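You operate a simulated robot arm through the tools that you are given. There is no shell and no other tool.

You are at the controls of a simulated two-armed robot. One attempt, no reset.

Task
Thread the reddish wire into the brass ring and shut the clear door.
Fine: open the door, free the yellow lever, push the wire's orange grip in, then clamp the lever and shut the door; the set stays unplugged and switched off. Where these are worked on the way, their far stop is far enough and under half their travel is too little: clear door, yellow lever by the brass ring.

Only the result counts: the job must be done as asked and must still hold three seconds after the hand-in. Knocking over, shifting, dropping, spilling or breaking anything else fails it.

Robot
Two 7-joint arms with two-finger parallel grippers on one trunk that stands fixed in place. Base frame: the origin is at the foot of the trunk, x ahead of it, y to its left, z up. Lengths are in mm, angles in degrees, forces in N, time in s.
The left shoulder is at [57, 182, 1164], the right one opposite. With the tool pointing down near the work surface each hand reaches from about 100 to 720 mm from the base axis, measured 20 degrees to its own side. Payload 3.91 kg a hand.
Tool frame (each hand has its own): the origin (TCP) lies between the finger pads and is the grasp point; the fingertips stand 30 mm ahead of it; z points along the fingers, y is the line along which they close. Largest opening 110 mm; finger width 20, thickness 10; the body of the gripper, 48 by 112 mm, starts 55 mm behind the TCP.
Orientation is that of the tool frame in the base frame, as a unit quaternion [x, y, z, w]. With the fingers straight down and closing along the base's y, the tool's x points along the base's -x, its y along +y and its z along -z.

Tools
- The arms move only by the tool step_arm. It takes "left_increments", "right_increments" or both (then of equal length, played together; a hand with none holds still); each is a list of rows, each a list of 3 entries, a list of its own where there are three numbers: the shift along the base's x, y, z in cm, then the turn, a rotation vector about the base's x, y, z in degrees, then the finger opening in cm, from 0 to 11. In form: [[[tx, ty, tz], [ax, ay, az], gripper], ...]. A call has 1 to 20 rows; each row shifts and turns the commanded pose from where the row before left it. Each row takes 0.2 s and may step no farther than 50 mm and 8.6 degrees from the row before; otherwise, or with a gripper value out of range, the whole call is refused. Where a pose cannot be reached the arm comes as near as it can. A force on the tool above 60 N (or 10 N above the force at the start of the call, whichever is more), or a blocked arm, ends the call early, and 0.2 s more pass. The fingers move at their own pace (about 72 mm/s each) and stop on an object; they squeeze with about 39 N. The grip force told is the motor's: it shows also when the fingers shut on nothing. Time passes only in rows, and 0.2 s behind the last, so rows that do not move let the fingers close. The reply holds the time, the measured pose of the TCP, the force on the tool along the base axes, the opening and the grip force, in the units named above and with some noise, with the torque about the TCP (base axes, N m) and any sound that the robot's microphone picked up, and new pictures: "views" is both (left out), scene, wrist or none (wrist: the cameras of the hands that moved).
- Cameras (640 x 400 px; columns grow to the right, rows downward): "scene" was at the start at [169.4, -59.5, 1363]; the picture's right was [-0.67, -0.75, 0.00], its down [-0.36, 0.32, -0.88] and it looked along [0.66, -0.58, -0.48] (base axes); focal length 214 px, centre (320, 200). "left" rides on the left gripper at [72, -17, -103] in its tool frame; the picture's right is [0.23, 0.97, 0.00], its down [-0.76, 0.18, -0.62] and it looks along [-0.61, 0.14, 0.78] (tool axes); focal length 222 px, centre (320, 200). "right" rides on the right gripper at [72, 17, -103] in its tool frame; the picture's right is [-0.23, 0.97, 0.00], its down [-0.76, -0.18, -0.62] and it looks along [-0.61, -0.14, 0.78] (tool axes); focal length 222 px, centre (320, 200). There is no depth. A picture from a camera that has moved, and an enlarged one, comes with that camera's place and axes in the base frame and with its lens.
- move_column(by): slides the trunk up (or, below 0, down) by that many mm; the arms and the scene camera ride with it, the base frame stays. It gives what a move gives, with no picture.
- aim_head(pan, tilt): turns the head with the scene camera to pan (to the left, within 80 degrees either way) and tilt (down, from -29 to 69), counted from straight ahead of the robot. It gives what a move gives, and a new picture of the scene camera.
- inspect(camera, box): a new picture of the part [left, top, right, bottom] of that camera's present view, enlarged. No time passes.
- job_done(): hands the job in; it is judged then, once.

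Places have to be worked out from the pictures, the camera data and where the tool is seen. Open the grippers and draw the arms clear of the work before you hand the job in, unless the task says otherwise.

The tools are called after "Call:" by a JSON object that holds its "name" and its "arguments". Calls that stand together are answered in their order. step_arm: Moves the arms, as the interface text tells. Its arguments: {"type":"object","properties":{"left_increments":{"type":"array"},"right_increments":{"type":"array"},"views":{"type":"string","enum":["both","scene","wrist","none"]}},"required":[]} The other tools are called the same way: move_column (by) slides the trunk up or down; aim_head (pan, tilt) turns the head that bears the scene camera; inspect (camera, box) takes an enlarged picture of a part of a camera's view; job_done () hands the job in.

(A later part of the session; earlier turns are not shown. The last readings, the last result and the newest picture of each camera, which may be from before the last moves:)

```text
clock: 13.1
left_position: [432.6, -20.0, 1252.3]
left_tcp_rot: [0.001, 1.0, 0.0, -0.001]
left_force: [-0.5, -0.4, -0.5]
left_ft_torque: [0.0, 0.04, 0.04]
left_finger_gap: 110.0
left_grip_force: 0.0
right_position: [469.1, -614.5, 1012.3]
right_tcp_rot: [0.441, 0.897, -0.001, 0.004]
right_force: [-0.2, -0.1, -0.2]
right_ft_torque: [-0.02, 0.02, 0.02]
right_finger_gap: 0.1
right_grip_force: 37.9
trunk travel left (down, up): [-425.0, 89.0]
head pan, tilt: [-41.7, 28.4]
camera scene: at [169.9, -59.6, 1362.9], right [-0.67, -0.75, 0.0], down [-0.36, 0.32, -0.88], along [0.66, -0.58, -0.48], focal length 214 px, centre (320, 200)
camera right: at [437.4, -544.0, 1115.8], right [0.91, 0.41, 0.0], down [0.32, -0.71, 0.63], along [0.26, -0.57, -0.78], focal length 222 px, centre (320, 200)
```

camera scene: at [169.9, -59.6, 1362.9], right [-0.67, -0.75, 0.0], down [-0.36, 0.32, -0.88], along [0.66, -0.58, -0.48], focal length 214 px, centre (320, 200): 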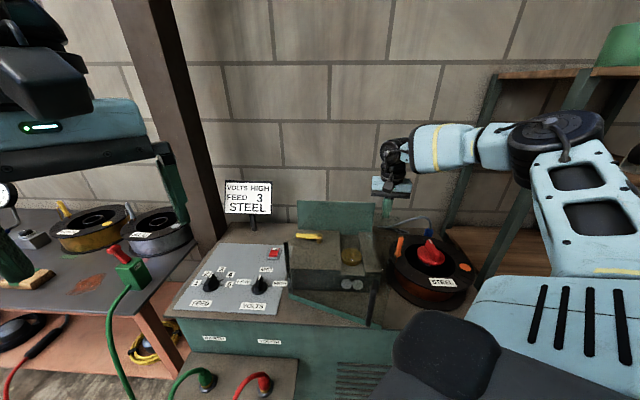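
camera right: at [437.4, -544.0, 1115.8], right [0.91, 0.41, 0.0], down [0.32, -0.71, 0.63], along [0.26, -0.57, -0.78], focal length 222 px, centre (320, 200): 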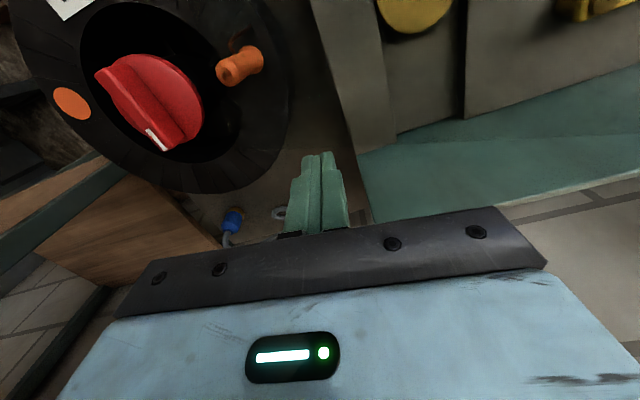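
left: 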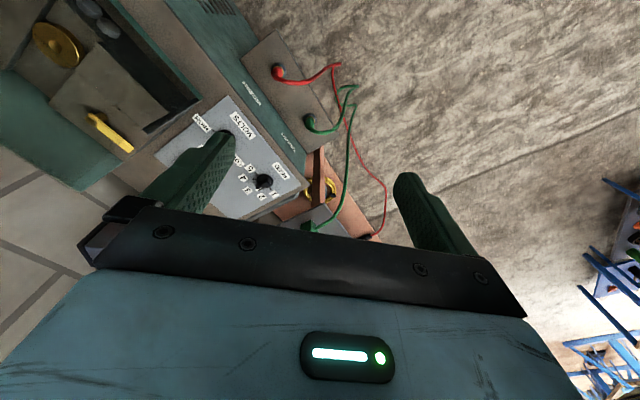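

No contact yet. Now I draw the lid's rear edge toward the robot along the door's arc, sliding slowly inward along the edge, with the tips well above the orange grip (its top at about z 945).

Call:
{"name": "step_arm", "arguments": {"right_increments": [[[-0.91, 1.48, 0.4], [0, 0, 0], 0], [[-2.23, 1.22, 0], [0, 0, 0], 0], [[-2.11, 1.38, 0], [0, 0, 0], 0], [[-1.47, 1.58, 0], [0, 0, 0], 0], [[-1.32, 1.64, 0], [0, 0, 0], 0], [[-1.17, 1.65, 0], [0, 0, 0], 0]], "views": "both"}}

```text
clock: 14.0
left_position: [433.3, -17.2, 1253.5]
left_tcp_rot: [-0.001, 1.0, -0.001, -0.002]
left_force: [0.7, 0.7, -1.3]
left_ft_torque: [-0.07, 0.02, 0.02]
left_finger_gap: 110.1
left_grip_force: 0.0
right_position: [410.9, -573.7, 1017.8]
right_tcp_rot: [0.446, 0.895, -0.015, 0.004]
right_force: [-8.5, -15.1, 1.2]
right_ft_torque: [-0.16, 0.05, 0.1]
right_finger_gap: 0.1
right_grip_force: 37.7
trunk travel left (down, up): [-425.0, 89.0]
head pan, tilt: [-41.7, 28.4]
stopped in row 4 (right hand): the force on the tool passed its limit at 66 N (the readings are from after the stop); the commanded pose is now the measured one
camera scene: at [171.2, -56.6, 1362.8], right [-0.66, -0.75, 0.0], down [-0.36, 0.31, -0.88], along [0.66, -0.59, -0.48], focal length 214 px, centre (320, 200)
camera right: at [380.9, -500.5, 1119.1], right [0.91, 0.4, -0.02], down [0.32, -0.7, 0.64], along [0.25, -0.59, -0.77], focal length 222 px, centre (320, 200)
```

scene: 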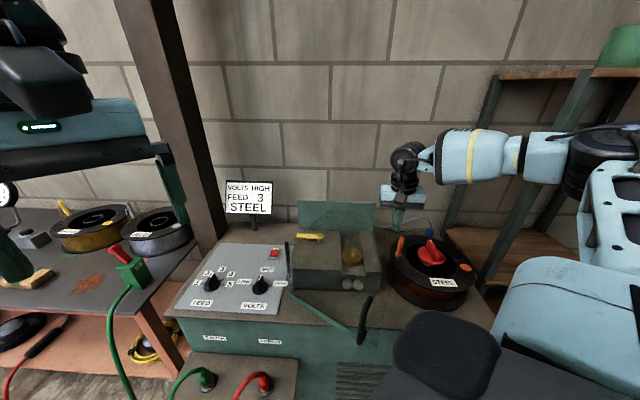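
right: 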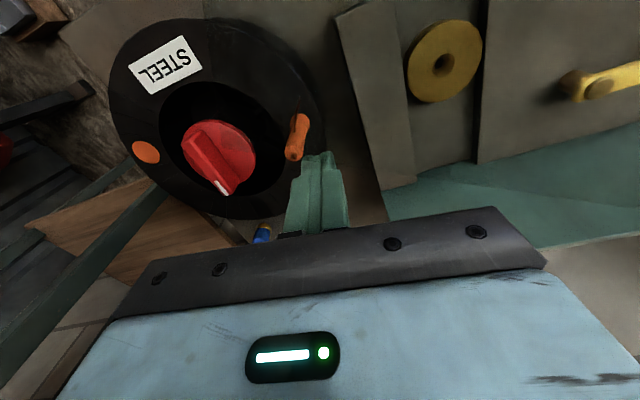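

The cover swung further open; the stop came from pushing too fast. I check the door's new angle.

Call:
{"name": "inspect", "arguments": {"camera": "scene", "box": [270, 190, 430, 350]}}

Call:
{"name": "inspect", "arguments": {"camera": "right", "box": [240, 0, 640, 240]}}

```text
2.50 times, centred on (350, 270) of scene
camera zoom: at [171.2, -56.6, 1362.8], right [-0.66, -0.75, 0.0], down [-0.36, 0.31, -0.88], along [0.66, -0.59, -0.48], focal length 536 px, centre (245, 25)
```

zoom: 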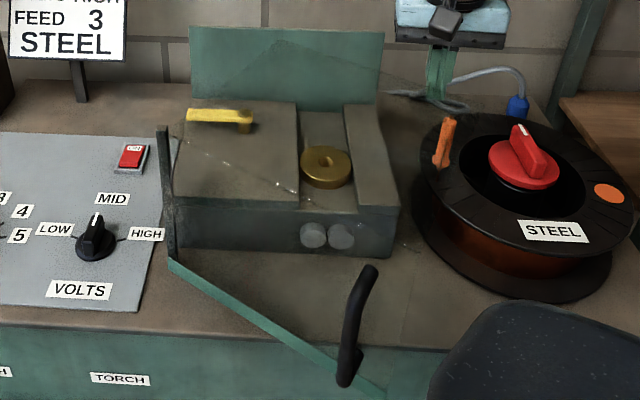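

```text
1.60 times, centred on (440, 120) of right
camera zoom: at [380.9, -500.5, 1119.1], right [0.91, 0.4, -0.02], down [0.32, -0.7, 0.64], along [0.25, -0.59, -0.77], focal length 355 px, centre (128, 328)
```

zoom: 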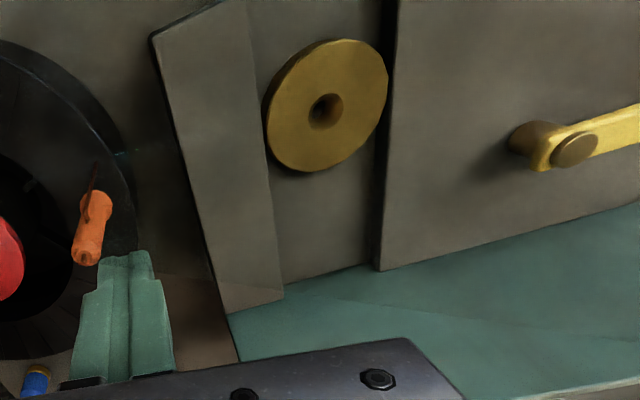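

The pane is now about 28° open and the finger sits right on the lid's rear edge as modelled. I continue at half the speed to keep the force down.

Call:
{"name": "step_arm", "arguments": {"right_increments": [[[-0.6, 0.35, 0], [0, 0, 0], 0], [[-0.65, 0.36, 0], [0, 0, 0], 0], [[-1.0, 0.6, 0], [0, 0, 0], 0], [[-1.22, 0.78, 0], [0, 0, 0], 0], [[-1.18, 0.83, 0], [0, 0, 0], 0], [[-1.14, 0.88, 0], [0, 0, 0], 0], [[-1.1, 0.92, 0], [0, 0, 0], 0]], "views": "scene"}}

```text
clock: 15.6
left_position: [431.2, -19.2, 1254.1]
left_tcp_rot: [-0.001, 1.0, -0.001, 0.0]
left_force: [0.1, 0.1, -0.5]
left_ft_torque: [-0.04, 0.02, 0.0]
left_finger_gap: 109.8
left_grip_force: 0.1
right_position: [341.6, -525.7, 1016.4]
right_tcp_rot: [0.446, 0.895, -0.011, 0.004]
right_force: [-1.0, -0.1, 0.3]
right_ft_torque: [-0.01, 0.0, 0.04]
right_finger_gap: 0.0
right_grip_force: 37.8
trunk travel left (down, up): [-425.0, 89.0]
head pan, tilt: [-41.7, 28.4]
camera scene: at [169.1, -59.2, 1363.0], right [-0.67, -0.75, 0.0], down [-0.36, 0.32, -0.88], along [0.66, -0.58, -0.48], focal length 214 px, centre (320, 200)
```

scene: 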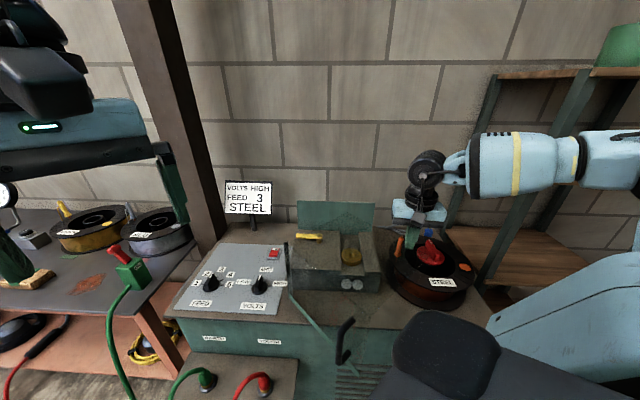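

The cover keeps swinging with almost no force. I continue the pull, moving mostly toward +y along the arc.

Call:
{"name": "step_arm", "arguments": {"right_increments": [[[-0.47, 1.35, 0], [0, 0, 0], 0], [[-0.18, 0.96, 0], [0, 0, 0], 0], [[-0.12, 0.92, 0], [0, 0, 0], 0], [[-0.1, 0.9, 0], [0, 0, 0], 0], [[-0.07, 0.87, 0], [0, 0, 0], 0], [[-0.04, 0.84, 0], [0, 0, 0], 0], [[-0.01, 0.8, 0], [0, 0, 0], 0], [[-0.09, 0.8, 0], [0, 0, 0], 0], [[-0.23, 0.85, 0], [0, 0, 0], 0], [[-0.22, 0.85, 0], [0, 0, 0], 0], [[-0.17, 0.84, 0], [0, 0, 0], 0], [[-0.6, 1.07, 0], [0, 0, 0], 0]], "views": "both"}}

```text
clock: 16.3
left_position: [431.1, -20.8, 1254.0]
left_tcp_rot: [0.0, 1.0, 0.0, 0.0]
left_force: [0.4, 0.5, -0.3]
left_ft_torque: [-0.03, 0.02, 0.0]
left_finger_gap: 110.0
left_grip_force: 0.1
right_position: [325.6, -508.0, 1015.5]
right_tcp_rot: [0.449, 0.893, -0.031, -0.005]
right_force: [-29.3, -26.2, 6.6]
right_ft_torque: [-0.19, 0.23, 0.28]
right_finger_gap: 0.0
right_grip_force: 37.2
trunk travel left (down, up): [-425.0, 89.0]
head pan, tilt: [-41.7, 28.4]
stopped in row 3 (right hand): the force on the tool passed its limit at 65 N (the readings are from after the stop); the commanded pose is now the measured one
camera scene: at [168.5, -59.8, 1363.0], right [-0.66, -0.75, 0.0], down [-0.35, 0.32, -0.88], along [0.66, -0.58, -0.48], focal length 214 px, centre (320, 200)
camera right: at [299.8, -433.5, 1117.5], right [0.92, 0.4, -0.05], down [0.33, -0.69, 0.65], along [0.22, -0.61, -0.76], focal length 222 px, centre (320, 200)
```

scene: 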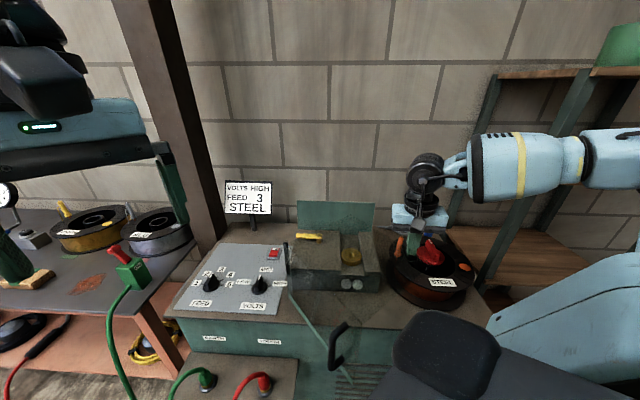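
right: 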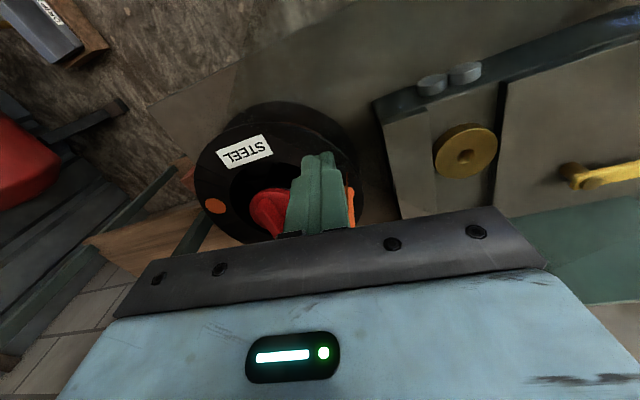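

The extra force came from friction while sliding along the edge. I now follow the exact arc without sliding, in 2° steps.

Call:
{"name": "step_arm", "arguments": {"right_increments": [[[-0.6, 0.2, 0], [0, 0, 0], 0], [[-0.7, 0.65, 0], [0, 0, 0], 0], [[-0.74, 0.88, 0], [0, 0, 0], 0], [[-0.7, 0.91, 0], [0, 0, 0], 0], [[-0.67, 0.93, 0], [0, 0, 0], 0], [[-0.64, 0.96, 0], [0, 0, 0], 0], [[-0.6, 0.97, 0], [0, 0, 0], 0], [[-0.57, 1.0, 0], [0, 0, 0], 0], [[-0.53, 1.02, 0], [0, 0, 0], 0]], "views": "both"}}

```text
clock: 18.3
left_position: [432.0, -19.5, 1253.5]
left_tcp_rot: [-0.001, 1.0, -0.001, -0.001]
left_force: [0.1, 0.7, 0.4]
left_ft_torque: [-0.01, 0.02, -0.01]
left_finger_gap: 110.1
left_grip_force: 0.1
right_position: [272.3, -428.2, 1016.7]
right_tcp_rot: [0.447, 0.894, -0.022, -0.001]
right_force: [0.1, -0.4, 0.3]
right_ft_torque: [0.01, 0.02, 0.0]
right_finger_gap: 0.0
right_grip_force: 37.7
trunk travel left (down, up): [-425.0, 89.0]
head pan, tilt: [-41.7, 28.4]
camera scene: at [169.3, -59.4, 1363.0], right [-0.67, -0.75, 0.0], down [-0.36, 0.32, -0.88], along [0.66, -0.58, -0.48], focal length 214 px, centre (320, 200)
camera right: at [244.4, -355.3, 1118.5], right [0.92, 0.4, -0.04], down [0.33, -0.69, 0.64], along [0.23, -0.6, -0.76], focal length 222 px, centre (320, 200)
```

scene: 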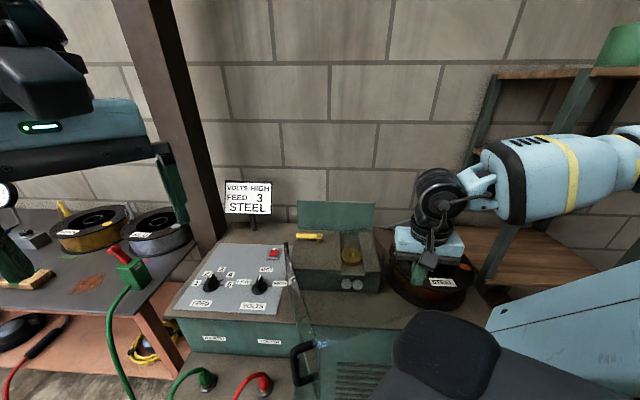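
right: 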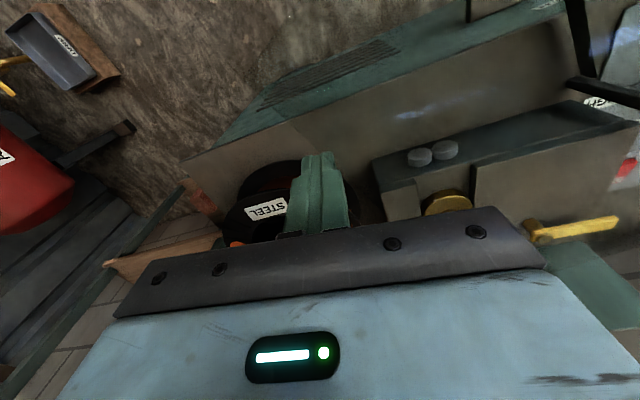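

About 60° open and swinging freely. I keep following the arc toward the far stop.

Call:
{"name": "step_arm", "arguments": {"right_increments": [[[-0.61, 0.99, 0], [0, 0, 0], 0], [[-0.44, 1.06, 0], [0, 0, 0], 0], [[-0.42, 1.07, 0], [0, 0, 0], 0], [[-0.37, 1.09, 0], [0, 0, 0], 0], [[-0.33, 1.1, 0], [0, 0, 0], 0], [[-0.3, 1.11, 0], [0, 0, 0], 0], [[-0.25, 1.12, 0], [0, 0, 0], 0], [[-0.22, 1.12, 0], [0, 0, 0], 0], [[-0.18, 1.14, 0], [0, 0, 0], 0], [[-0.14, 1.14, 0], [0, 0, 0], 0]], "views": "both"}}

```text
clock: 19.7
left_position: [429.7, -19.2, 1253.5]
left_tcp_rot: [-0.001, 1.0, -0.001, 0.0]
left_force: [0.1, 0.1, -0.3]
left_ft_torque: [-0.02, 0.03, 0.0]
left_finger_gap: 110.1
left_grip_force: 0.1
right_position: [259.4, -383.5, 1017.5]
right_tcp_rot: [0.444, 0.895, -0.036, -0.019]
right_force: [-35.8, -11.6, 7.3]
right_ft_torque: [-0.02, 0.37, 0.43]
right_finger_gap: 0.0
right_grip_force: 37.4
right hand out of reach, approached as far as the arm can: row 3, 4, 5, 6
trunk travel left (down, up): [-425.0, 89.0]
head pan, tilt: [-41.7, 28.4]
stopped in row 6 (right hand): the force on the tool passed its limit at 64 N (the readings are from after the stop); the commanded pose is now the measured one
camera scene: at [167.2, -58.6, 1363.6], right [-0.66, -0.75, 0.0], down [-0.35, 0.32, -0.88], along [0.66, -0.58, -0.47], focal length 214 px, centre (320, 200)
camera right: at [235.8, -309.7, 1120.9], right [0.91, 0.41, -0.08], down [0.36, -0.68, 0.64], along [0.2, -0.61, -0.77], focal length 222 px, centre (320, 200)
```

scene: 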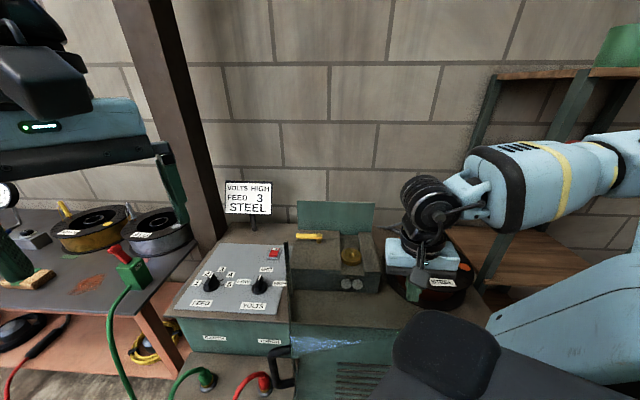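
right: 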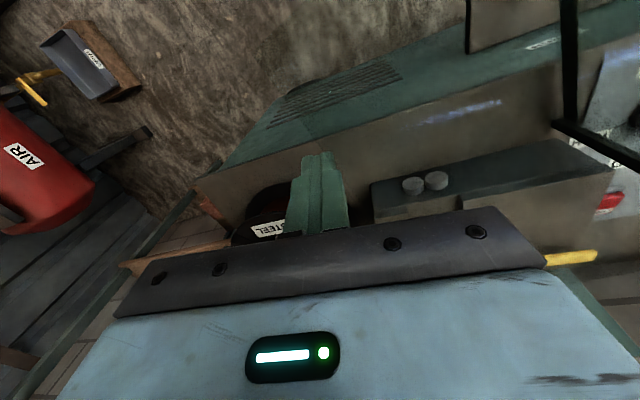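

The right arm is at its near limit again; the cover is roughly 70° open. I look at its exact angle before changing the contact point.

Call:
{"name": "inspect", "arguments": {"camera": "scene", "box": [240, 240, 440, 400]}}

Call:
{"name": "inspect", "arguments": {"camera": "left", "box": [0, 0, 400, 250]}}

```text
2.50 times, centred on (340, 320) of scene
camera zoom: at [167.2, -58.6, 1363.6], right [-0.66, -0.75, 0.0], down [-0.35, 0.32, -0.88], along [0.66, -0.58, -0.47], focal length 536 px, centre (270, -100)
```

zoom: 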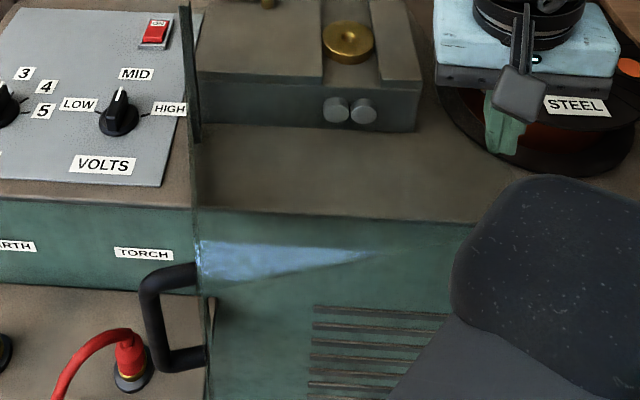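

```text
1.60 times, centred on (200, 125) of left
camera zoom: at [357.5, -36.2, 1357.6], right [-0.23, 0.97, 0.0], down [0.76, 0.18, 0.62], along [0.61, 0.14, -0.78], focal length 355 px, centre (512, 320)
```

zoom: 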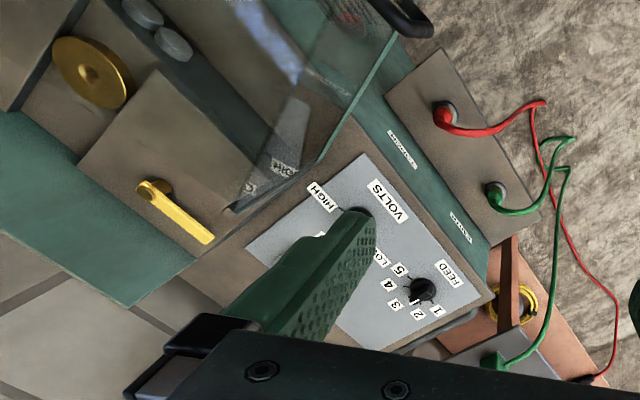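

The pane is edge-on to the camera, so it stands at about 150° (≈74° open), with the handle bar near [378,-124]. I park the right hand higher and bring the left hand above the handle to finish the opening.

Call:
{"name": "step_arm", "arguments": {"left_increments": [[[-0.9, -1.73, -3.2], [0, 0, 0], 7], [[-0.9, -1.73, -3.2], [0, 0, 0], 6], [[-0.9, -1.73, -3.2], [0, 0, 0], 6], [[-0.9, -1.73, -3.2], [0, 0, 0], 6], [[-0.9, -1.73, -3.2], [0, 0, 0], 6], [[-0.9, -1.73, -3.2], [0, 0, 0], 6]], "right_increments": [[[0, -0.8, 1.0], [0, 0, 0], 0], [[0.2, -0.8, 3.0], [0, 0, 0], 0], [[1.0, -1.0, 3.0], [0, 0, 0], 0], [[1.5, -1.5, 3.0], [0, 0, 0], 0], [[1.5, -1.5, 1.0], [0, 0, 0], 0], [[1.0, -1.0, 0], [0, 0, 0], 0]], "views": "both"}}

```text
clock: 21.1
left_position: [378.8, -124.7, 1059.6]
left_tcp_rot: [0.0, 1.0, -0.001, -0.001]
left_force: [-0.1, 0.6, 0.7]
left_ft_torque: [0.0, 0.02, 0.0]
left_finger_gap: 59.9
left_grip_force: 0.1
right_position: [318.3, -450.9, 1127.5]
right_tcp_rot: [0.445, 0.895, -0.03, -0.013]
right_force: [-1.4, -0.1, 1.0]
right_ft_torque: [-0.01, 0.01, 0.02]
right_finger_gap: 0.0
right_grip_force: 37.7
trunk travel left (down, up): [-425.0, 89.0]
head pan, tilt: [-41.7, 28.4]
camera scene: at [169.6, -60.1, 1362.9], right [-0.67, -0.75, 0.0], down [-0.36, 0.32, -0.88], along [0.66, -0.58, -0.48], focal length 214 px, centre (320, 200)
camera right: at [292.5, -376.4, 1230.2], right [0.91, 0.4, -0.06], down [0.35, -0.69, 0.64], along [0.21, -0.6, -0.77], focal length 222 px, centre (320, 200)
camera left: at [306.4, -141.7, 1163.4], right [-0.23, 0.97, 0.0], down [0.76, 0.18, 0.62], along [0.61, 0.14, -0.78], focal length 222 px, centre (320, 200)
```

scene: 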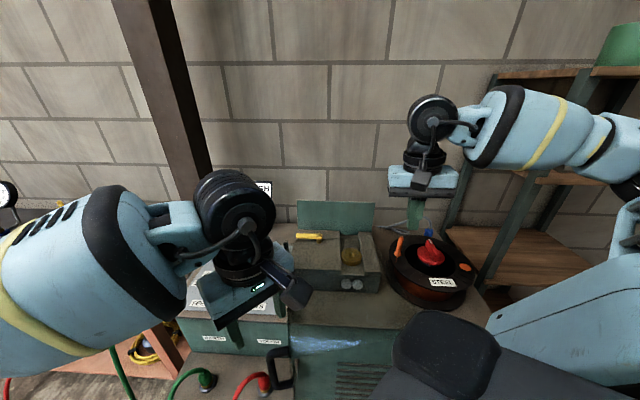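
right: 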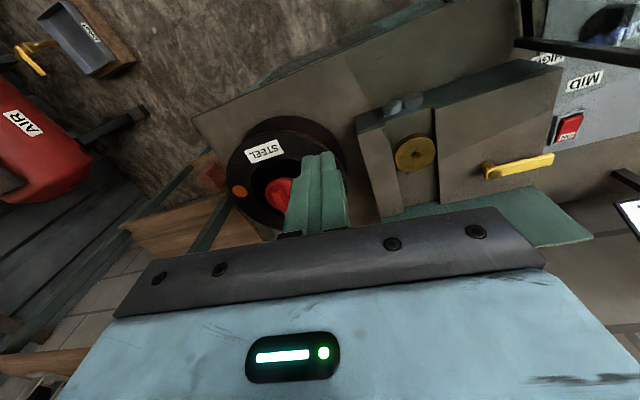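
left: 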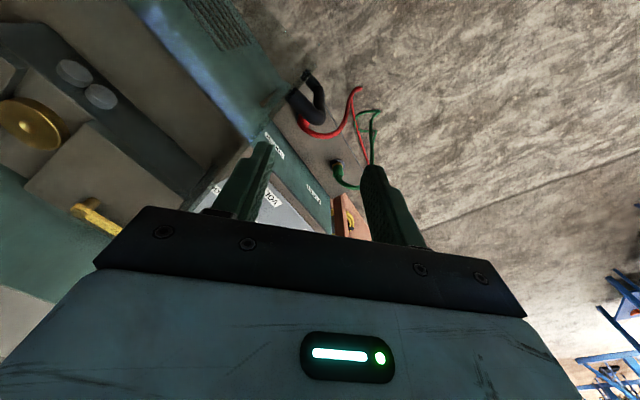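

The handle appears at about (310,95) in the left wrist view. I zoom to locate its bar precisely.

Call:
{"name": "inspect", "arguments": {"camera": "left", "box": [220, 40, 400, 180]}}

Call:
{"name": "inspect", "arguments": {"camera": "scene", "box": [220, 300, 340, 400]}}

```text
2.86 times, centred on (310, 110) of left
camera zoom: at [306.4, -141.7, 1163.4], right [-0.23, 0.97, 0.0], down [0.76, 0.18, 0.62], along [0.61, 0.14, -0.78], focal length 635 px, centre (349, 457)
```

zoom: 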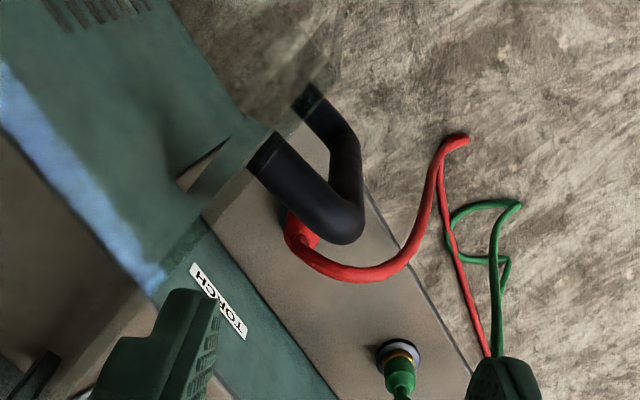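

```text
4.00 times, centred on (280, 350) of scene
camera zoom: at [169.6, -60.1, 1362.9], right [-0.67, -0.75, 0.0], down [-0.36, 0.32, -0.88], along [0.66, -0.58, -0.48], focal length 858 px, centre (480, -400)
```

zoom: 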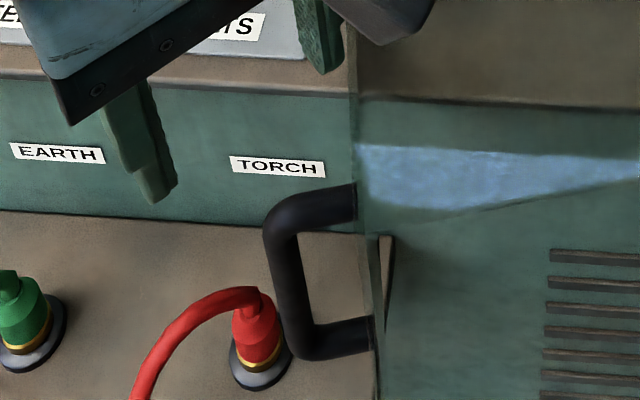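

The bar is at about [373,-128]. I turn the left hand 40° so its narrow side faces the pane, lower around the bar and close.

Call:
{"name": "step_arm", "arguments": {"left_increments": [[[-0.12, -0.08, -1.0], [0, 0, 8], 6], [[-0.12, -0.08, -1.0], [0, 0, 8], 6], [[-0.12, -0.08, -1.0], [0, 0, 8], 6], [[-0.12, -0.08, -1.0], [0, 0, 8], 6], [[-0.1, -0.06, -1.0], [0, 0, 8], 6], [[0, 0, -2.6], [0, 0, 0], 6], [[0, 0, -2.5], [0, 0, 0], 6], [[0, 0, 0], [0, 0, 0], 6]], "views": "wrist"}}

```text
clock: 22.9
left_position: [371.3, -128.0, 960.1]
left_tcp_rot: [-0.342, 0.94, -0.002, 0.0]
left_force: [0.4, 0.7, 0.0]
left_ft_torque: [-0.01, 0.02, -0.05]
left_finger_gap: 59.7
left_grip_force: 0.1
right_position: [317.7, -450.0, 1127.6]
right_tcp_rot: [0.445, 0.895, -0.031, -0.013]
right_force: [-0.6, -0.5, 0.3]
right_ft_torque: [-0.01, 0.01, 0.03]
right_finger_gap: 0.0
right_grip_force: 37.8
trunk travel left (down, up): [-425.0, 89.0]
head pan, tilt: [-41.7, 28.4]
camera left: at [327.7, -187.4, 1063.3], right [-0.8, 0.6, 0.0], down [0.47, 0.63, 0.62], along [0.37, 0.5, -0.78], focal length 222 px, centre (320, 200)
```

left: 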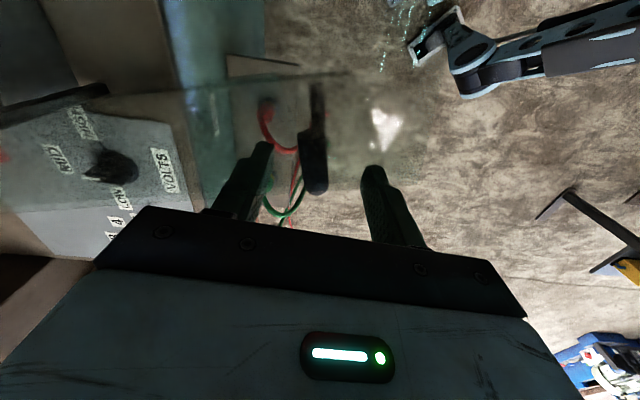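

The bar is between the left fingers. I close and start pulling it along the arc in small steps.

Call:
{"name": "step_arm", "arguments": {"left_increments": [[[0, 0, 0], [0, 0, 0], 2], [[0, 0, 0], [0, 0, 0], 0], [[0, 0, 0], [0, 0, 0], 0], [[0.83, 1.01, 0], [0, 0, -3], 0], [[0.9, 0.95, 0], [0, 0, -3], 0], [[0.94, 0.9, 0], [0, 0, -3], 0]], "views": "scene"}}

```text
clock: 24.3
left_position: [401.9, -101.9, 960.6]
left_tcp_rot: [-0.267, 0.964, -0.002, 0.0]
left_force: [25.9, -24.6, 7.4]
left_ft_torque: [0.28, 0.56, 0.9]
left_finger_gap: 17.4
left_grip_force: 44.6
right_position: [320.3, -453.1, 1126.4]
right_tcp_rot: [0.446, 0.894, -0.031, -0.015]
right_force: [-0.4, -0.4, 0.2]
right_ft_torque: [-0.02, 0.0, -0.02]
right_finger_gap: 0.0
right_grip_force: 37.9
trunk travel left (down, up): [-425.0, 89.0]
head pan, tilt: [-41.7, 28.4]
camera scene: at [172.7, -62.7, 1362.5], right [-0.67, -0.75, 0.0], down [-0.36, 0.32, -0.88], along [0.66, -0.58, -0.48], focal length 214 px, centre (320, 200)
```

scene: 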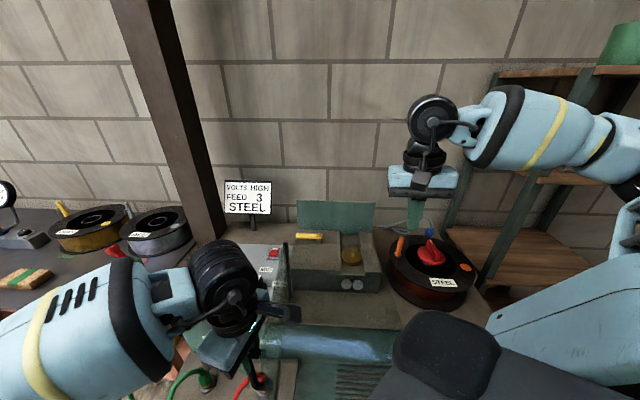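

The door follows; the force is mostly inward, so the true radius is a bit smaller. I correct the radius and continue.

Call:
{"name": "step_arm", "arguments": {"left_increments": [[[1.37, 0.46, 0], [0, 0, -3], 0], [[1.01, 0.78, 0], [0, 0, -3], 0], [[1.05, 0.72, 0], [0, 0, -3], 0], [[1.08, 0.66, 0], [0, 0, -3], 0]], "views": "scene"}}

```text
clock: 25.3
left_position: [443.8, -72.8, 959.4]
left_tcp_rot: [-0.164, 0.986, 0.0, -0.001]
left_force: [7.5, -6.7, 10.1]
left_ft_torque: [0.62, 0.39, 0.64]
left_finger_gap: 17.5
left_grip_force: 45.0
right_position: [317.5, -449.9, 1127.6]
right_tcp_rot: [0.446, 0.894, -0.031, -0.014]
right_force: [0.7, 0.1, -0.7]
right_ft_torque: [0.01, 0.05, 0.02]
right_finger_gap: 0.0
right_grip_force: 38.2
trunk travel left (down, up): [-425.0, 89.0]
head pan, tilt: [-41.7, 28.4]
camera scene: at [169.8, -60.5, 1362.9], right [-0.67, -0.75, 0.0], down [-0.36, 0.32, -0.88], along [0.66, -0.58, -0.48], focal length 214 px, centre (320, 200)
```

scene: 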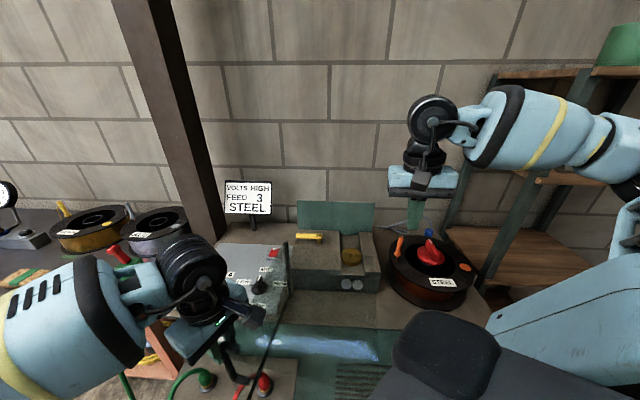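

The cover is now about 95° open. I keep going to find the far stop.

Call:
{"name": "step_arm", "arguments": {"left_increments": [[[1.1, 0.6, 0], [0, 0, -3], 0], [[1.14, 0.54, 0], [0, 0, -3], 0], [[1.18, 0.48, 0], [0, 0, -3], 0], [[1.2, 0.42, 0], [0, 0, -3], 0], [[1.22, 0.36, 0], [0, 0, -3], 0]], "views": "scene"}}

```text
clock: 26.5
left_position: [503.7, -48.1, 958.9]
left_tcp_rot: [-0.035, 0.999, 0.0, -0.001]
left_force: [0.8, 0.0, 0.1]
left_ft_torque: [0.01, 0.0, -0.02]
left_finger_gap: 0.0
left_grip_force: 37.9
right_position: [319.1, -448.6, 1127.2]
right_tcp_rot: [0.445, 0.895, -0.031, -0.014]
right_force: [0.2, -0.6, -0.3]
right_ft_torque: [-0.05, 0.02, 0.0]
right_finger_gap: 0.2
right_grip_force: 37.5
trunk travel left (down, up): [-425.0, 89.0]
head pan, tilt: [-41.7, 28.4]
camera scene: at [170.6, -58.6, 1362.8], right [-0.66, -0.75, 0.0], down [-0.36, 0.32, -0.88], along [0.66, -0.59, -0.48], focal length 214 px, centre (320, 200)
```

scene: 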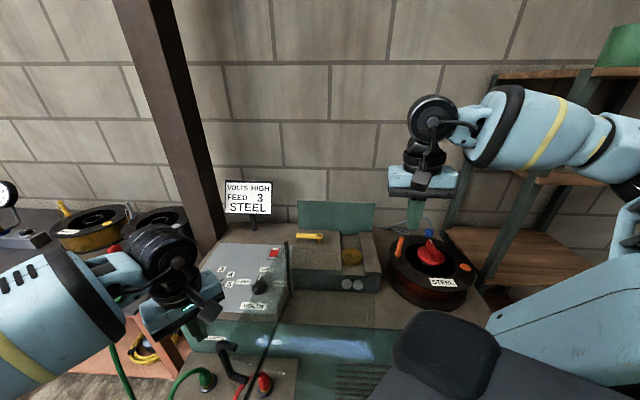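

The left fingers slipped off the bar, so the door probably met its far stop near 95–100°. I check the handle's position.

Call:
{"name": "inspect", "arguments": {"camera": "scene", "box": [190, 230, 390, 400]}}

Call:
{"name": "inspect", "arguments": {"camera": "left", "box": [0, 0, 640, 400]}}

```text
2.35 times, centred on (290, 315) of scene
camera zoom: at [170.6, -58.6, 1362.8], right [-0.66, -0.75, 0.0], down [-0.36, 0.32, -0.88], along [0.66, -0.59, -0.48], focal length 505 px, centre (391, -71)
```

zoom: 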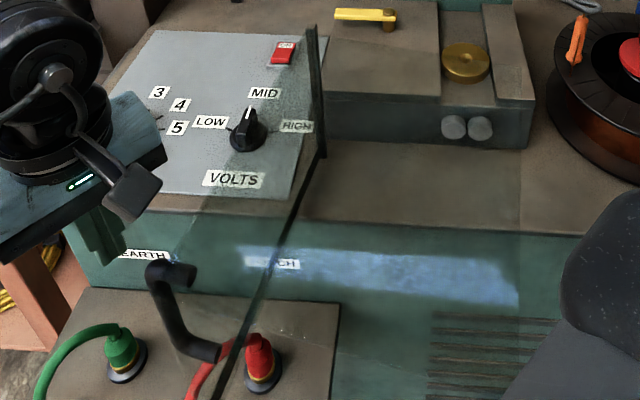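

```text
1.00 times, centred on (320, 200) of left (not enlarged: the box is as wide or as high as the picture)
camera zoom: at [433.0, -69.6, 1062.7], right [-0.29, 0.96, 0.0], down [0.75, 0.23, 0.62], along [0.59, 0.18, -0.78], focal length 222 px, centre (320, 200)
```

zoom: 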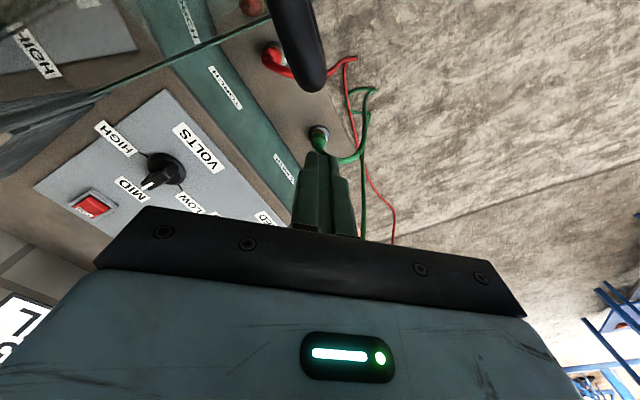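

The handle rests near [435,-75], i.e. the cover stands about 93° open, clear of the bay. I lift the left hand away from it and move the right hand over the lever for a closer look.

Call:
{"name": "step_arm", "arguments": {"left_increments": [[[0, 0.5, 2.0], [0, 0, 0], 0], [[0, 0.5, 3.0], [0, 0, 0], 0], [[0, 0.5, 3.0], [0, 0, 0], 0], [[0, 0.5, 2.0], [0, 0, 0], 0], [[0, 0.5, 0], [0, 0, 0], 0], [[0, 0, 0], [0, 0, 0], 0]], "right_increments": [[[4.0, 0.85, 0], [0, 0, 0], 2], [[4.0, 0.85, 0], [0, 0, 0], 4], [[4.0, 0.85, 0], [0, 0, 0], 4], [[4.0, 0.85, -1.0], [0, 0, 0], 4], [[4.0, 0.85, -1.0], [0, 0, 0], 4], [[4.0, 0.85, -1.0], [0, 0, 0], 4]], "views": "both"}}

```text
clock: 27.9
left_position: [503.0, -23.1, 1059.6]
left_tcp_rot: [-0.034, 0.999, 0.0, 0.0]
left_force: [0.3, 0.0, 0.3]
left_ft_torque: [-0.02, 0.0, -0.02]
left_finger_gap: 0.0
left_grip_force: 37.4
right_position: [559.9, -399.1, 1098.3]
right_tcp_rot: [0.446, 0.894, -0.031, -0.013]
right_force: [0.6, 0.4, 0.5]
right_ft_torque: [0.02, 0.02, 0.01]
right_finger_gap: 39.8
right_grip_force: 0.1
trunk travel left (down, up): [-425.0, 89.0]
head pan, tilt: [-41.7, 28.4]
camera scene: at [170.8, -59.1, 1362.7], right [-0.66, -0.75, 0.0], down [-0.36, 0.32, -0.88], along [0.66, -0.58, -0.48], focal length 214 px, centre (320, 200)
camera right: at [533.5, -324.8, 1200.1], right [0.91, 0.4, -0.07], down [0.35, -0.69, 0.64], along [0.21, -0.6, -0.77], focal length 222 px, centre (320, 200)
camera left: at [432.7, -45.0, 1162.8], right [-0.29, 0.96, 0.0], down [0.75, 0.23, 0.62], along [0.59, 0.18, -0.78], focal length 222 px, centre (320, 200)
```

scene: 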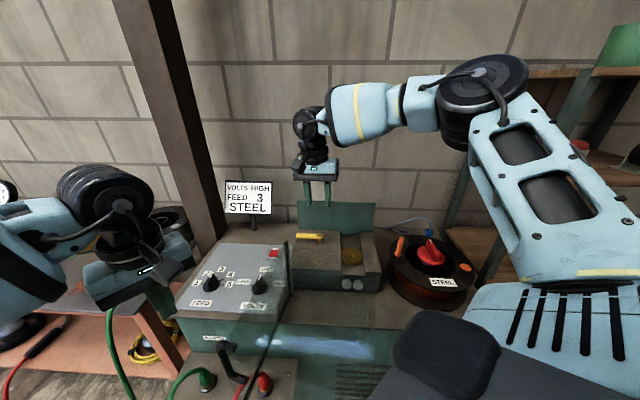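
right: 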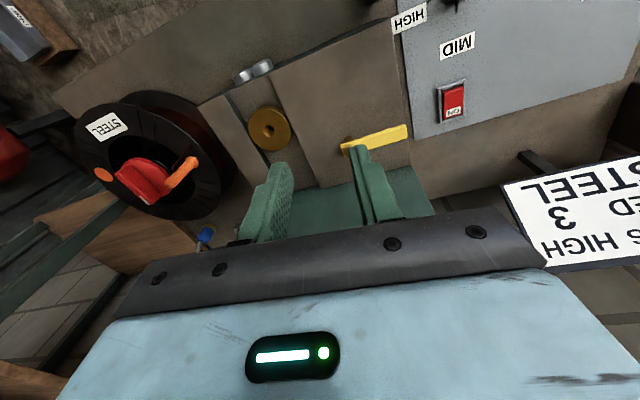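
left: 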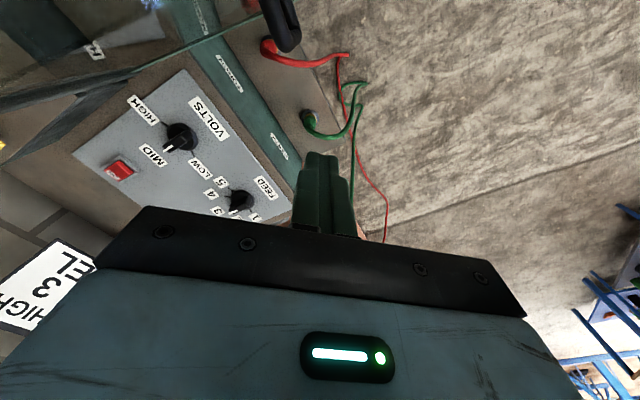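

I zoom on the lever from the right wrist and scene cameras to see its pivot and how it could turn.

Call:
{"name": "inspect", "arguments": {"camera": "right", "box": [230, 50, 450, 200]}}

Call:
{"name": "inspect", "arguments": {"camera": "scene", "box": [280, 210, 390, 300]}}

```text
2.67 times, centred on (340, 125) of right
camera zoom: at [533.5, -324.8, 1200.1], right [0.91, 0.4, -0.07], down [0.35, -0.69, 0.64], along [0.21, -0.6, -0.77], focal length 592 px, centre (267, 400)
```

zoom: 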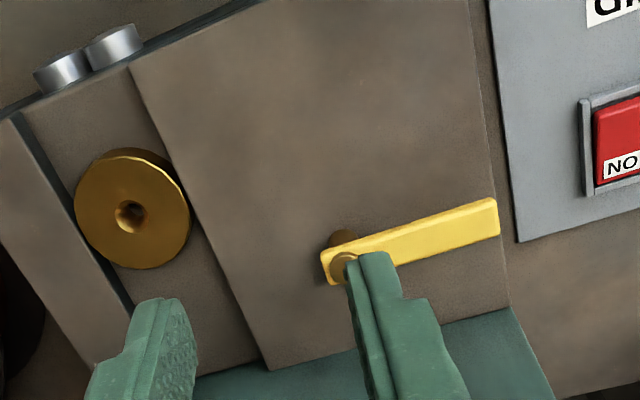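

```text
4.44 times, centred on (335, 255) of scene
camera zoom: at [170.8, -59.1, 1362.7], right [-0.66, -0.75, 0.0], down [-0.36, 0.32, -0.88], along [0.66, -0.58, -0.48], focal length 953 px, centre (253, -44)
```

zoom: 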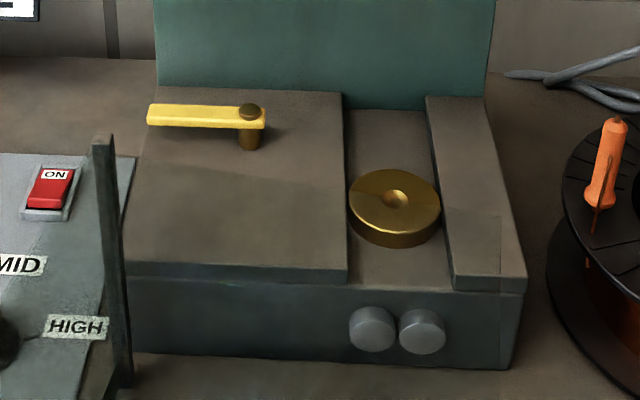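

The lever is a flat bar (about 78 mm) turning on a vertical post at about [613,-447,907], pointing left at z≈900. I bring the closed right fingers, tilted 20°, to behind the bar so I can nudge it toward the front.

Call:
{"name": "step_arm", "arguments": {"right_increments": [[[2.59, -0.89, -2.2], [-2.9, -4.1, 2], 2], [[2.59, -0.89, -2.2], [-2.9, -4.1, 2], 0], [[2.59, -0.89, -2.2], [-2.9, -4.1, 2], 0], [[2.59, -0.89, -2.2], [-2.9, -4.1, 2], 0], [[0, 0, 0], [0, 0, 0], 0]], "views": "both"}}

```text
clock: 29.1
left_position: [502.4, -24.4, 1059.9]
left_tcp_rot: [-0.035, 0.999, -0.001, 0.0]
left_force: [0.4, 0.3, 0.1]
left_ft_torque: [0.0, -0.04, 0.01]
left_finger_gap: 0.2
left_grip_force: 38.1
right_position: [659.5, -433.8, 1010.5]
right_tcp_rot: [0.382, 0.908, -0.058, 0.162]
right_force: [-0.4, 0.4, -0.3]
right_ft_torque: [0.0, -0.01, 0.03]
right_finger_gap: 0.0
right_grip_force: 38.1
trunk travel left (down, up): [-425.0, 89.0]
head pan, tilt: [-41.7, 28.4]
camera scene: at [168.7, -59.1, 1363.1], right [-0.67, -0.75, 0.0], down [-0.35, 0.32, -0.88], along [0.66, -0.59, -0.48], focal length 214 px, centre (320, 200)
camera right: at [598.6, -348.3, 1083.6], right [0.84, 0.53, 0.09], down [0.22, -0.49, 0.84], along [0.49, -0.69, -0.53], focal length 222 px, centre (320, 200)
```

scene: 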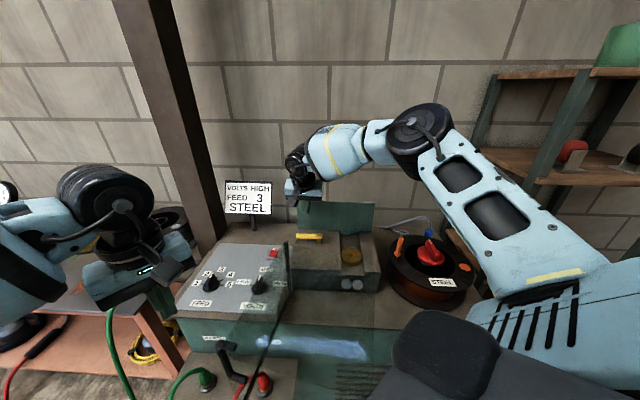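
right: 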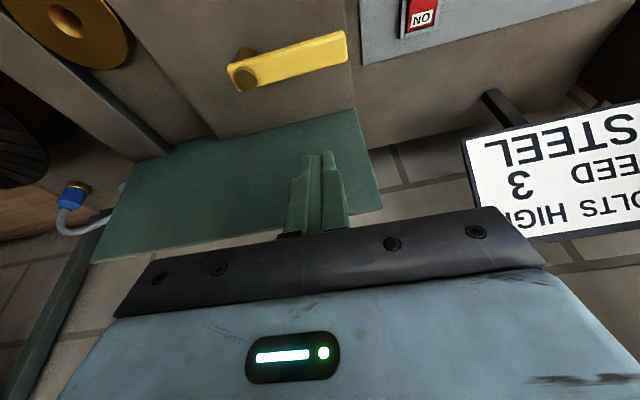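

The tip is about 29 mm behind the bar's centreline and clear of the back wall. I shift 4 mm further back and lower until the tips are level with the bar.

Call:
{"name": "step_arm", "arguments": {"right_increments": [[[0.3, -0.3, -2.5], [0, 0, 0], 0], [[0, 0, -2.5], [0, 0, 0], 0], [[0, 0, -2.0], [0, 0, 0], 0], [[0, 0, -1.0], [0, 0, 0], 0], [[0, 0, -0.9], [0, 0, 0], 0]], "views": "both"}}

Call:
{"name": "inspect", "arguments": {"camera": "right", "box": [200, 60, 440, 260]}}

Call:
{"name": "inspect", "arguments": {"camera": "scene", "box": [270, 180, 390, 270]}}

```text
clock: 30.3
left_position: [500.5, -24.5, 1060.2]
left_tcp_rot: [-0.035, 0.999, 0.001, -0.001]
left_force: [-0.5, -0.7, 0.0]
left_ft_torque: [0.02, -0.03, -0.01]
left_finger_gap: 0.1
left_grip_force: 37.9
right_position: [664.3, -439.0, 921.5]
right_tcp_rot: [0.382, 0.908, -0.057, 0.16]
right_force: [0.1, 0.0, -0.3]
right_ft_torque: [0.01, -0.02, 0.01]
right_finger_gap: 0.0
right_grip_force: 37.6
trunk travel left (down, up): [-425.0, 89.0]
head pan, tilt: [-41.7, 28.4]
camera scene: at [169.7, -59.6, 1362.9], right [-0.67, -0.75, 0.0], down [-0.36, 0.32, -0.88], along [0.66, -0.58, -0.48], focal length 214 px, centre (320, 200)
camera right: at [602.6, -352.4, 994.9], right [0.84, 0.53, 0.09], down [0.22, -0.5, 0.84], along [0.49, -0.69, -0.53], focal length 222 px, centre (320, 200)
```

scene: 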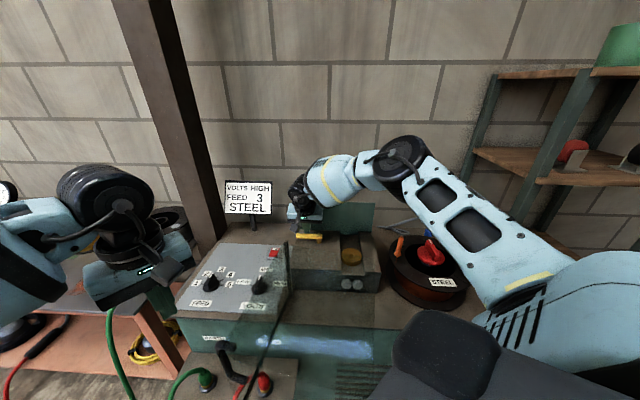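
right: 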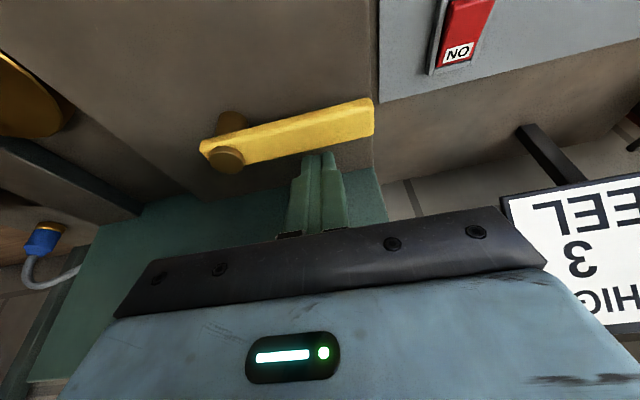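

```text
2.00 times, centred on (320, 160) of right
camera zoom: at [602.6, -352.4, 994.9], right [0.84, 0.53, 0.09], down [0.22, -0.5, 0.84], along [0.49, -0.69, -0.53], focal length 444 px, centre (320, 280)
```

zoom: 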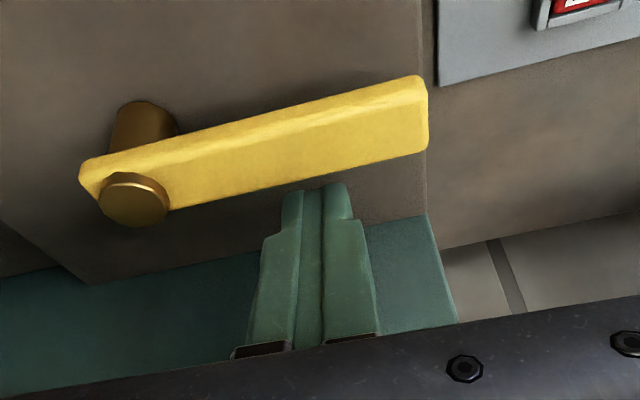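

```text
4.44 times, centred on (330, 225) of scene
camera zoom: at [169.7, -59.6, 1362.9], right [-0.67, -0.75, 0.0], down [-0.36, 0.32, -0.88], along [0.66, -0.58, -0.48], focal length 953 px, centre (276, 89)
```

zoom: 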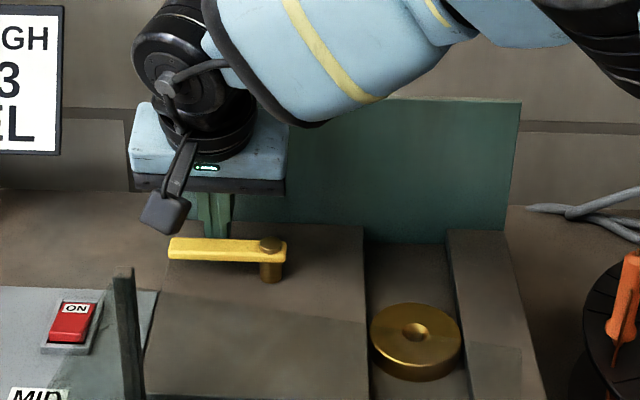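

The fingers are about 15 mm behind the bar at the right height. I push gently toward the front (−v) and watch the force.

Call:
{"name": "step_arm", "arguments": {"right_increments": [[[-0.5, 0.49, 0], [0, 0, 0], 0], [[-0.4, 0.39, 0], [0, 0, 0], 0], [[-0.3, 0.3, 0], [0, 0, 0], 0], [[-0.25, 0.25, 0], [0, 0, 0], 0]], "views": "wrist"}}

```text
clock: 31.3
left_position: [502.6, -23.3, 1060.1]
left_tcp_rot: [-0.035, 0.999, -0.001, -0.001]
left_force: [-0.4, -0.1, -0.7]
left_ft_torque: [0.03, -0.01, 0.0]
left_finger_gap: 0.0
left_grip_force: 37.2
right_position: [650.0, -424.5, 922.2]
right_tcp_rot: [0.383, 0.908, -0.057, 0.162]
right_force: [4.5, 0.6, 2.9]
right_ft_torque: [-0.01, -0.03, 0.06]
right_finger_gap: 0.0
right_grip_force: 37.4
trunk travel left (down, up): [-425.0, 89.0]
head pan, tilt: [-41.7, 28.4]
camera right: at [588.2, -337.2, 995.5], right [0.84, 0.53, 0.1], down [0.22, -0.5, 0.84], along [0.49, -0.69, -0.53], focal length 222 px, centre (320, 200)
```

right: 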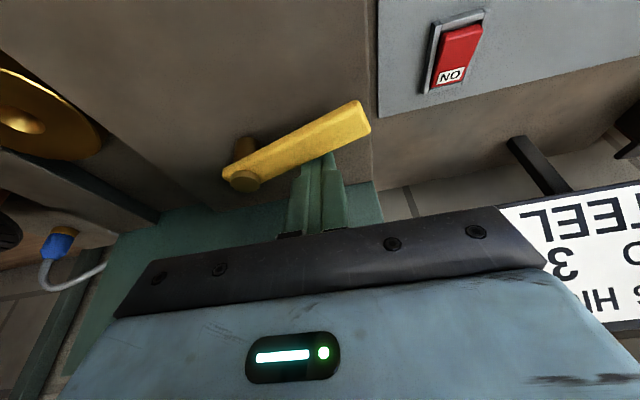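

The lever turns easily toward the front (about 10° so far, ~4 N). I continue along the arc about its post.

Call:
{"name": "step_arm", "arguments": {"right_increments": [[[-0.45, 0.66, 0], [0, 0, 0], 0], [[-0.59, 0.59, 0], [0, 0, 0], 0], [[-0.69, 0.48, 0], [0, 0, 0], 0], [[-0.76, 0.35, 0], [0, 0, 0], 0], [[-0.81, 0.22, 0], [0, 0, 0], 0]], "views": "both"}}

```text
clock: 32.3
left_position: [499.9, -23.2, 1061.7]
left_tcp_rot: [-0.035, 0.999, 0.0, 0.001]
left_force: [-0.5, -0.4, 0.3]
left_ft_torque: [0.02, -0.02, -0.01]
left_finger_gap: 0.0
left_grip_force: 37.6
right_position: [627.1, -407.3, 928.1]
right_tcp_rot: [0.388, 0.904, -0.056, 0.171]
right_force: [-0.1, 1.6, 0.8]
right_ft_torque: [-0.02, -0.02, 0.0]
right_finger_gap: 0.0
right_grip_force: 38.3
trunk travel left (down, up): [-425.0, 89.0]
head pan, tilt: [-41.7, 28.4]
stopped in row 5 (right hand): the force on the tool passed its limit at 64 N (the readings are from after the stop); the commanded pose is now the measured one
camera scene: at [166.3, -57.8, 1363.4], right [-0.67, -0.75, 0.0], down [-0.35, 0.32, -0.88], along [0.66, -0.59, -0.47], focal length 214 px, centre (320, 200)
camera right: at [565.1, -320.4, 1000.3], right [0.85, 0.52, 0.11], down [0.19, -0.5, 0.85], along [0.49, -0.7, -0.52], focal length 222 px, centre (320, 200)
```

scene: 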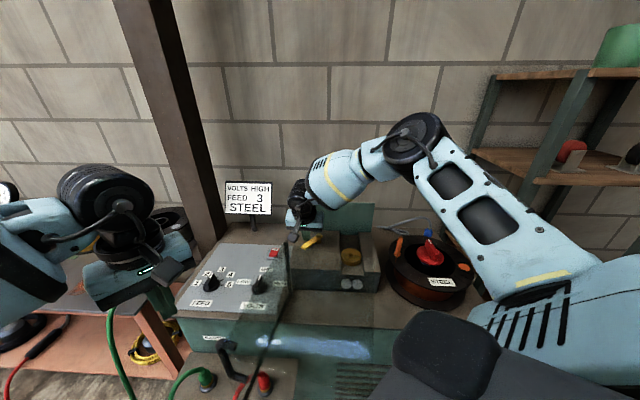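
right: 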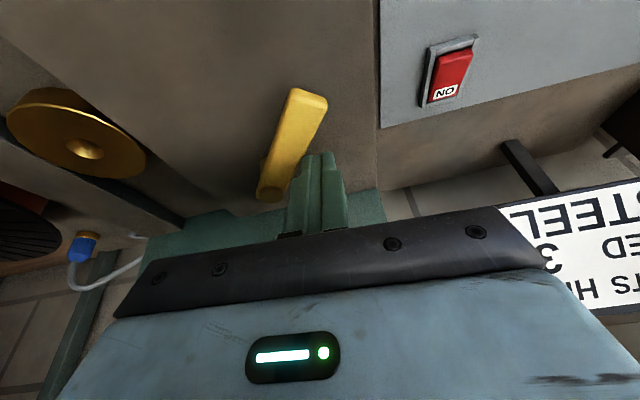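

The lever has turned about 52° (now pointing ~97°) and the force spiked. I test with small pushes square to the bar whether this is its stop.

Call:
{"name": "step_arm", "arguments": {"right_increments": [[[0, 0, -0.4], [0, 0, 0], 0], [[-0.3, 0, 0], [0, 0, 0], 0], [[-0.3, 0, 0], [0, 0, 0], 0]], "views": "wrist"}}

```text
clock: 33.1
left_position: [501.5, -22.0, 1059.6]
left_tcp_rot: [-0.035, 0.999, -0.001, 0.0]
left_force: [-0.7, 0.1, -0.1]
left_ft_torque: [-0.03, -0.01, 0.0]
left_finger_gap: 0.1
left_grip_force: 37.9
right_position: [620.8, -408.6, 918.5]
right_tcp_rot: [0.387, 0.905, -0.059, 0.166]
right_force: [0.1, 0.5, -0.3]
right_ft_torque: [0.02, 0.01, -0.01]
right_finger_gap: 0.0
right_grip_force: 37.5
trunk travel left (down, up): [-425.0, 89.0]
head pan, tilt: [-41.7, 28.4]
camera right: at [559.3, -321.1, 991.2], right [0.85, 0.52, 0.1], down [0.21, -0.5, 0.84], along [0.49, -0.69, -0.53], focal length 222 px, centre (320, 200)
```

right: 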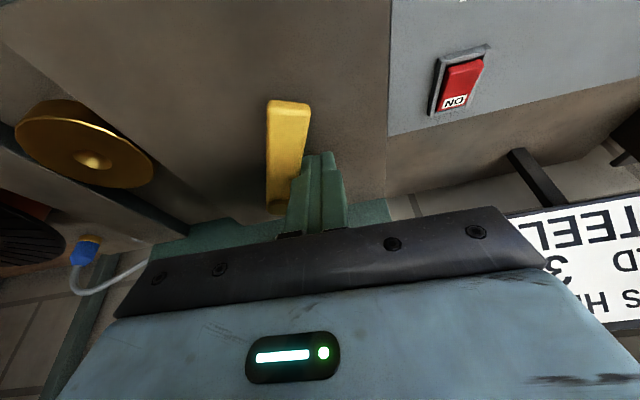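

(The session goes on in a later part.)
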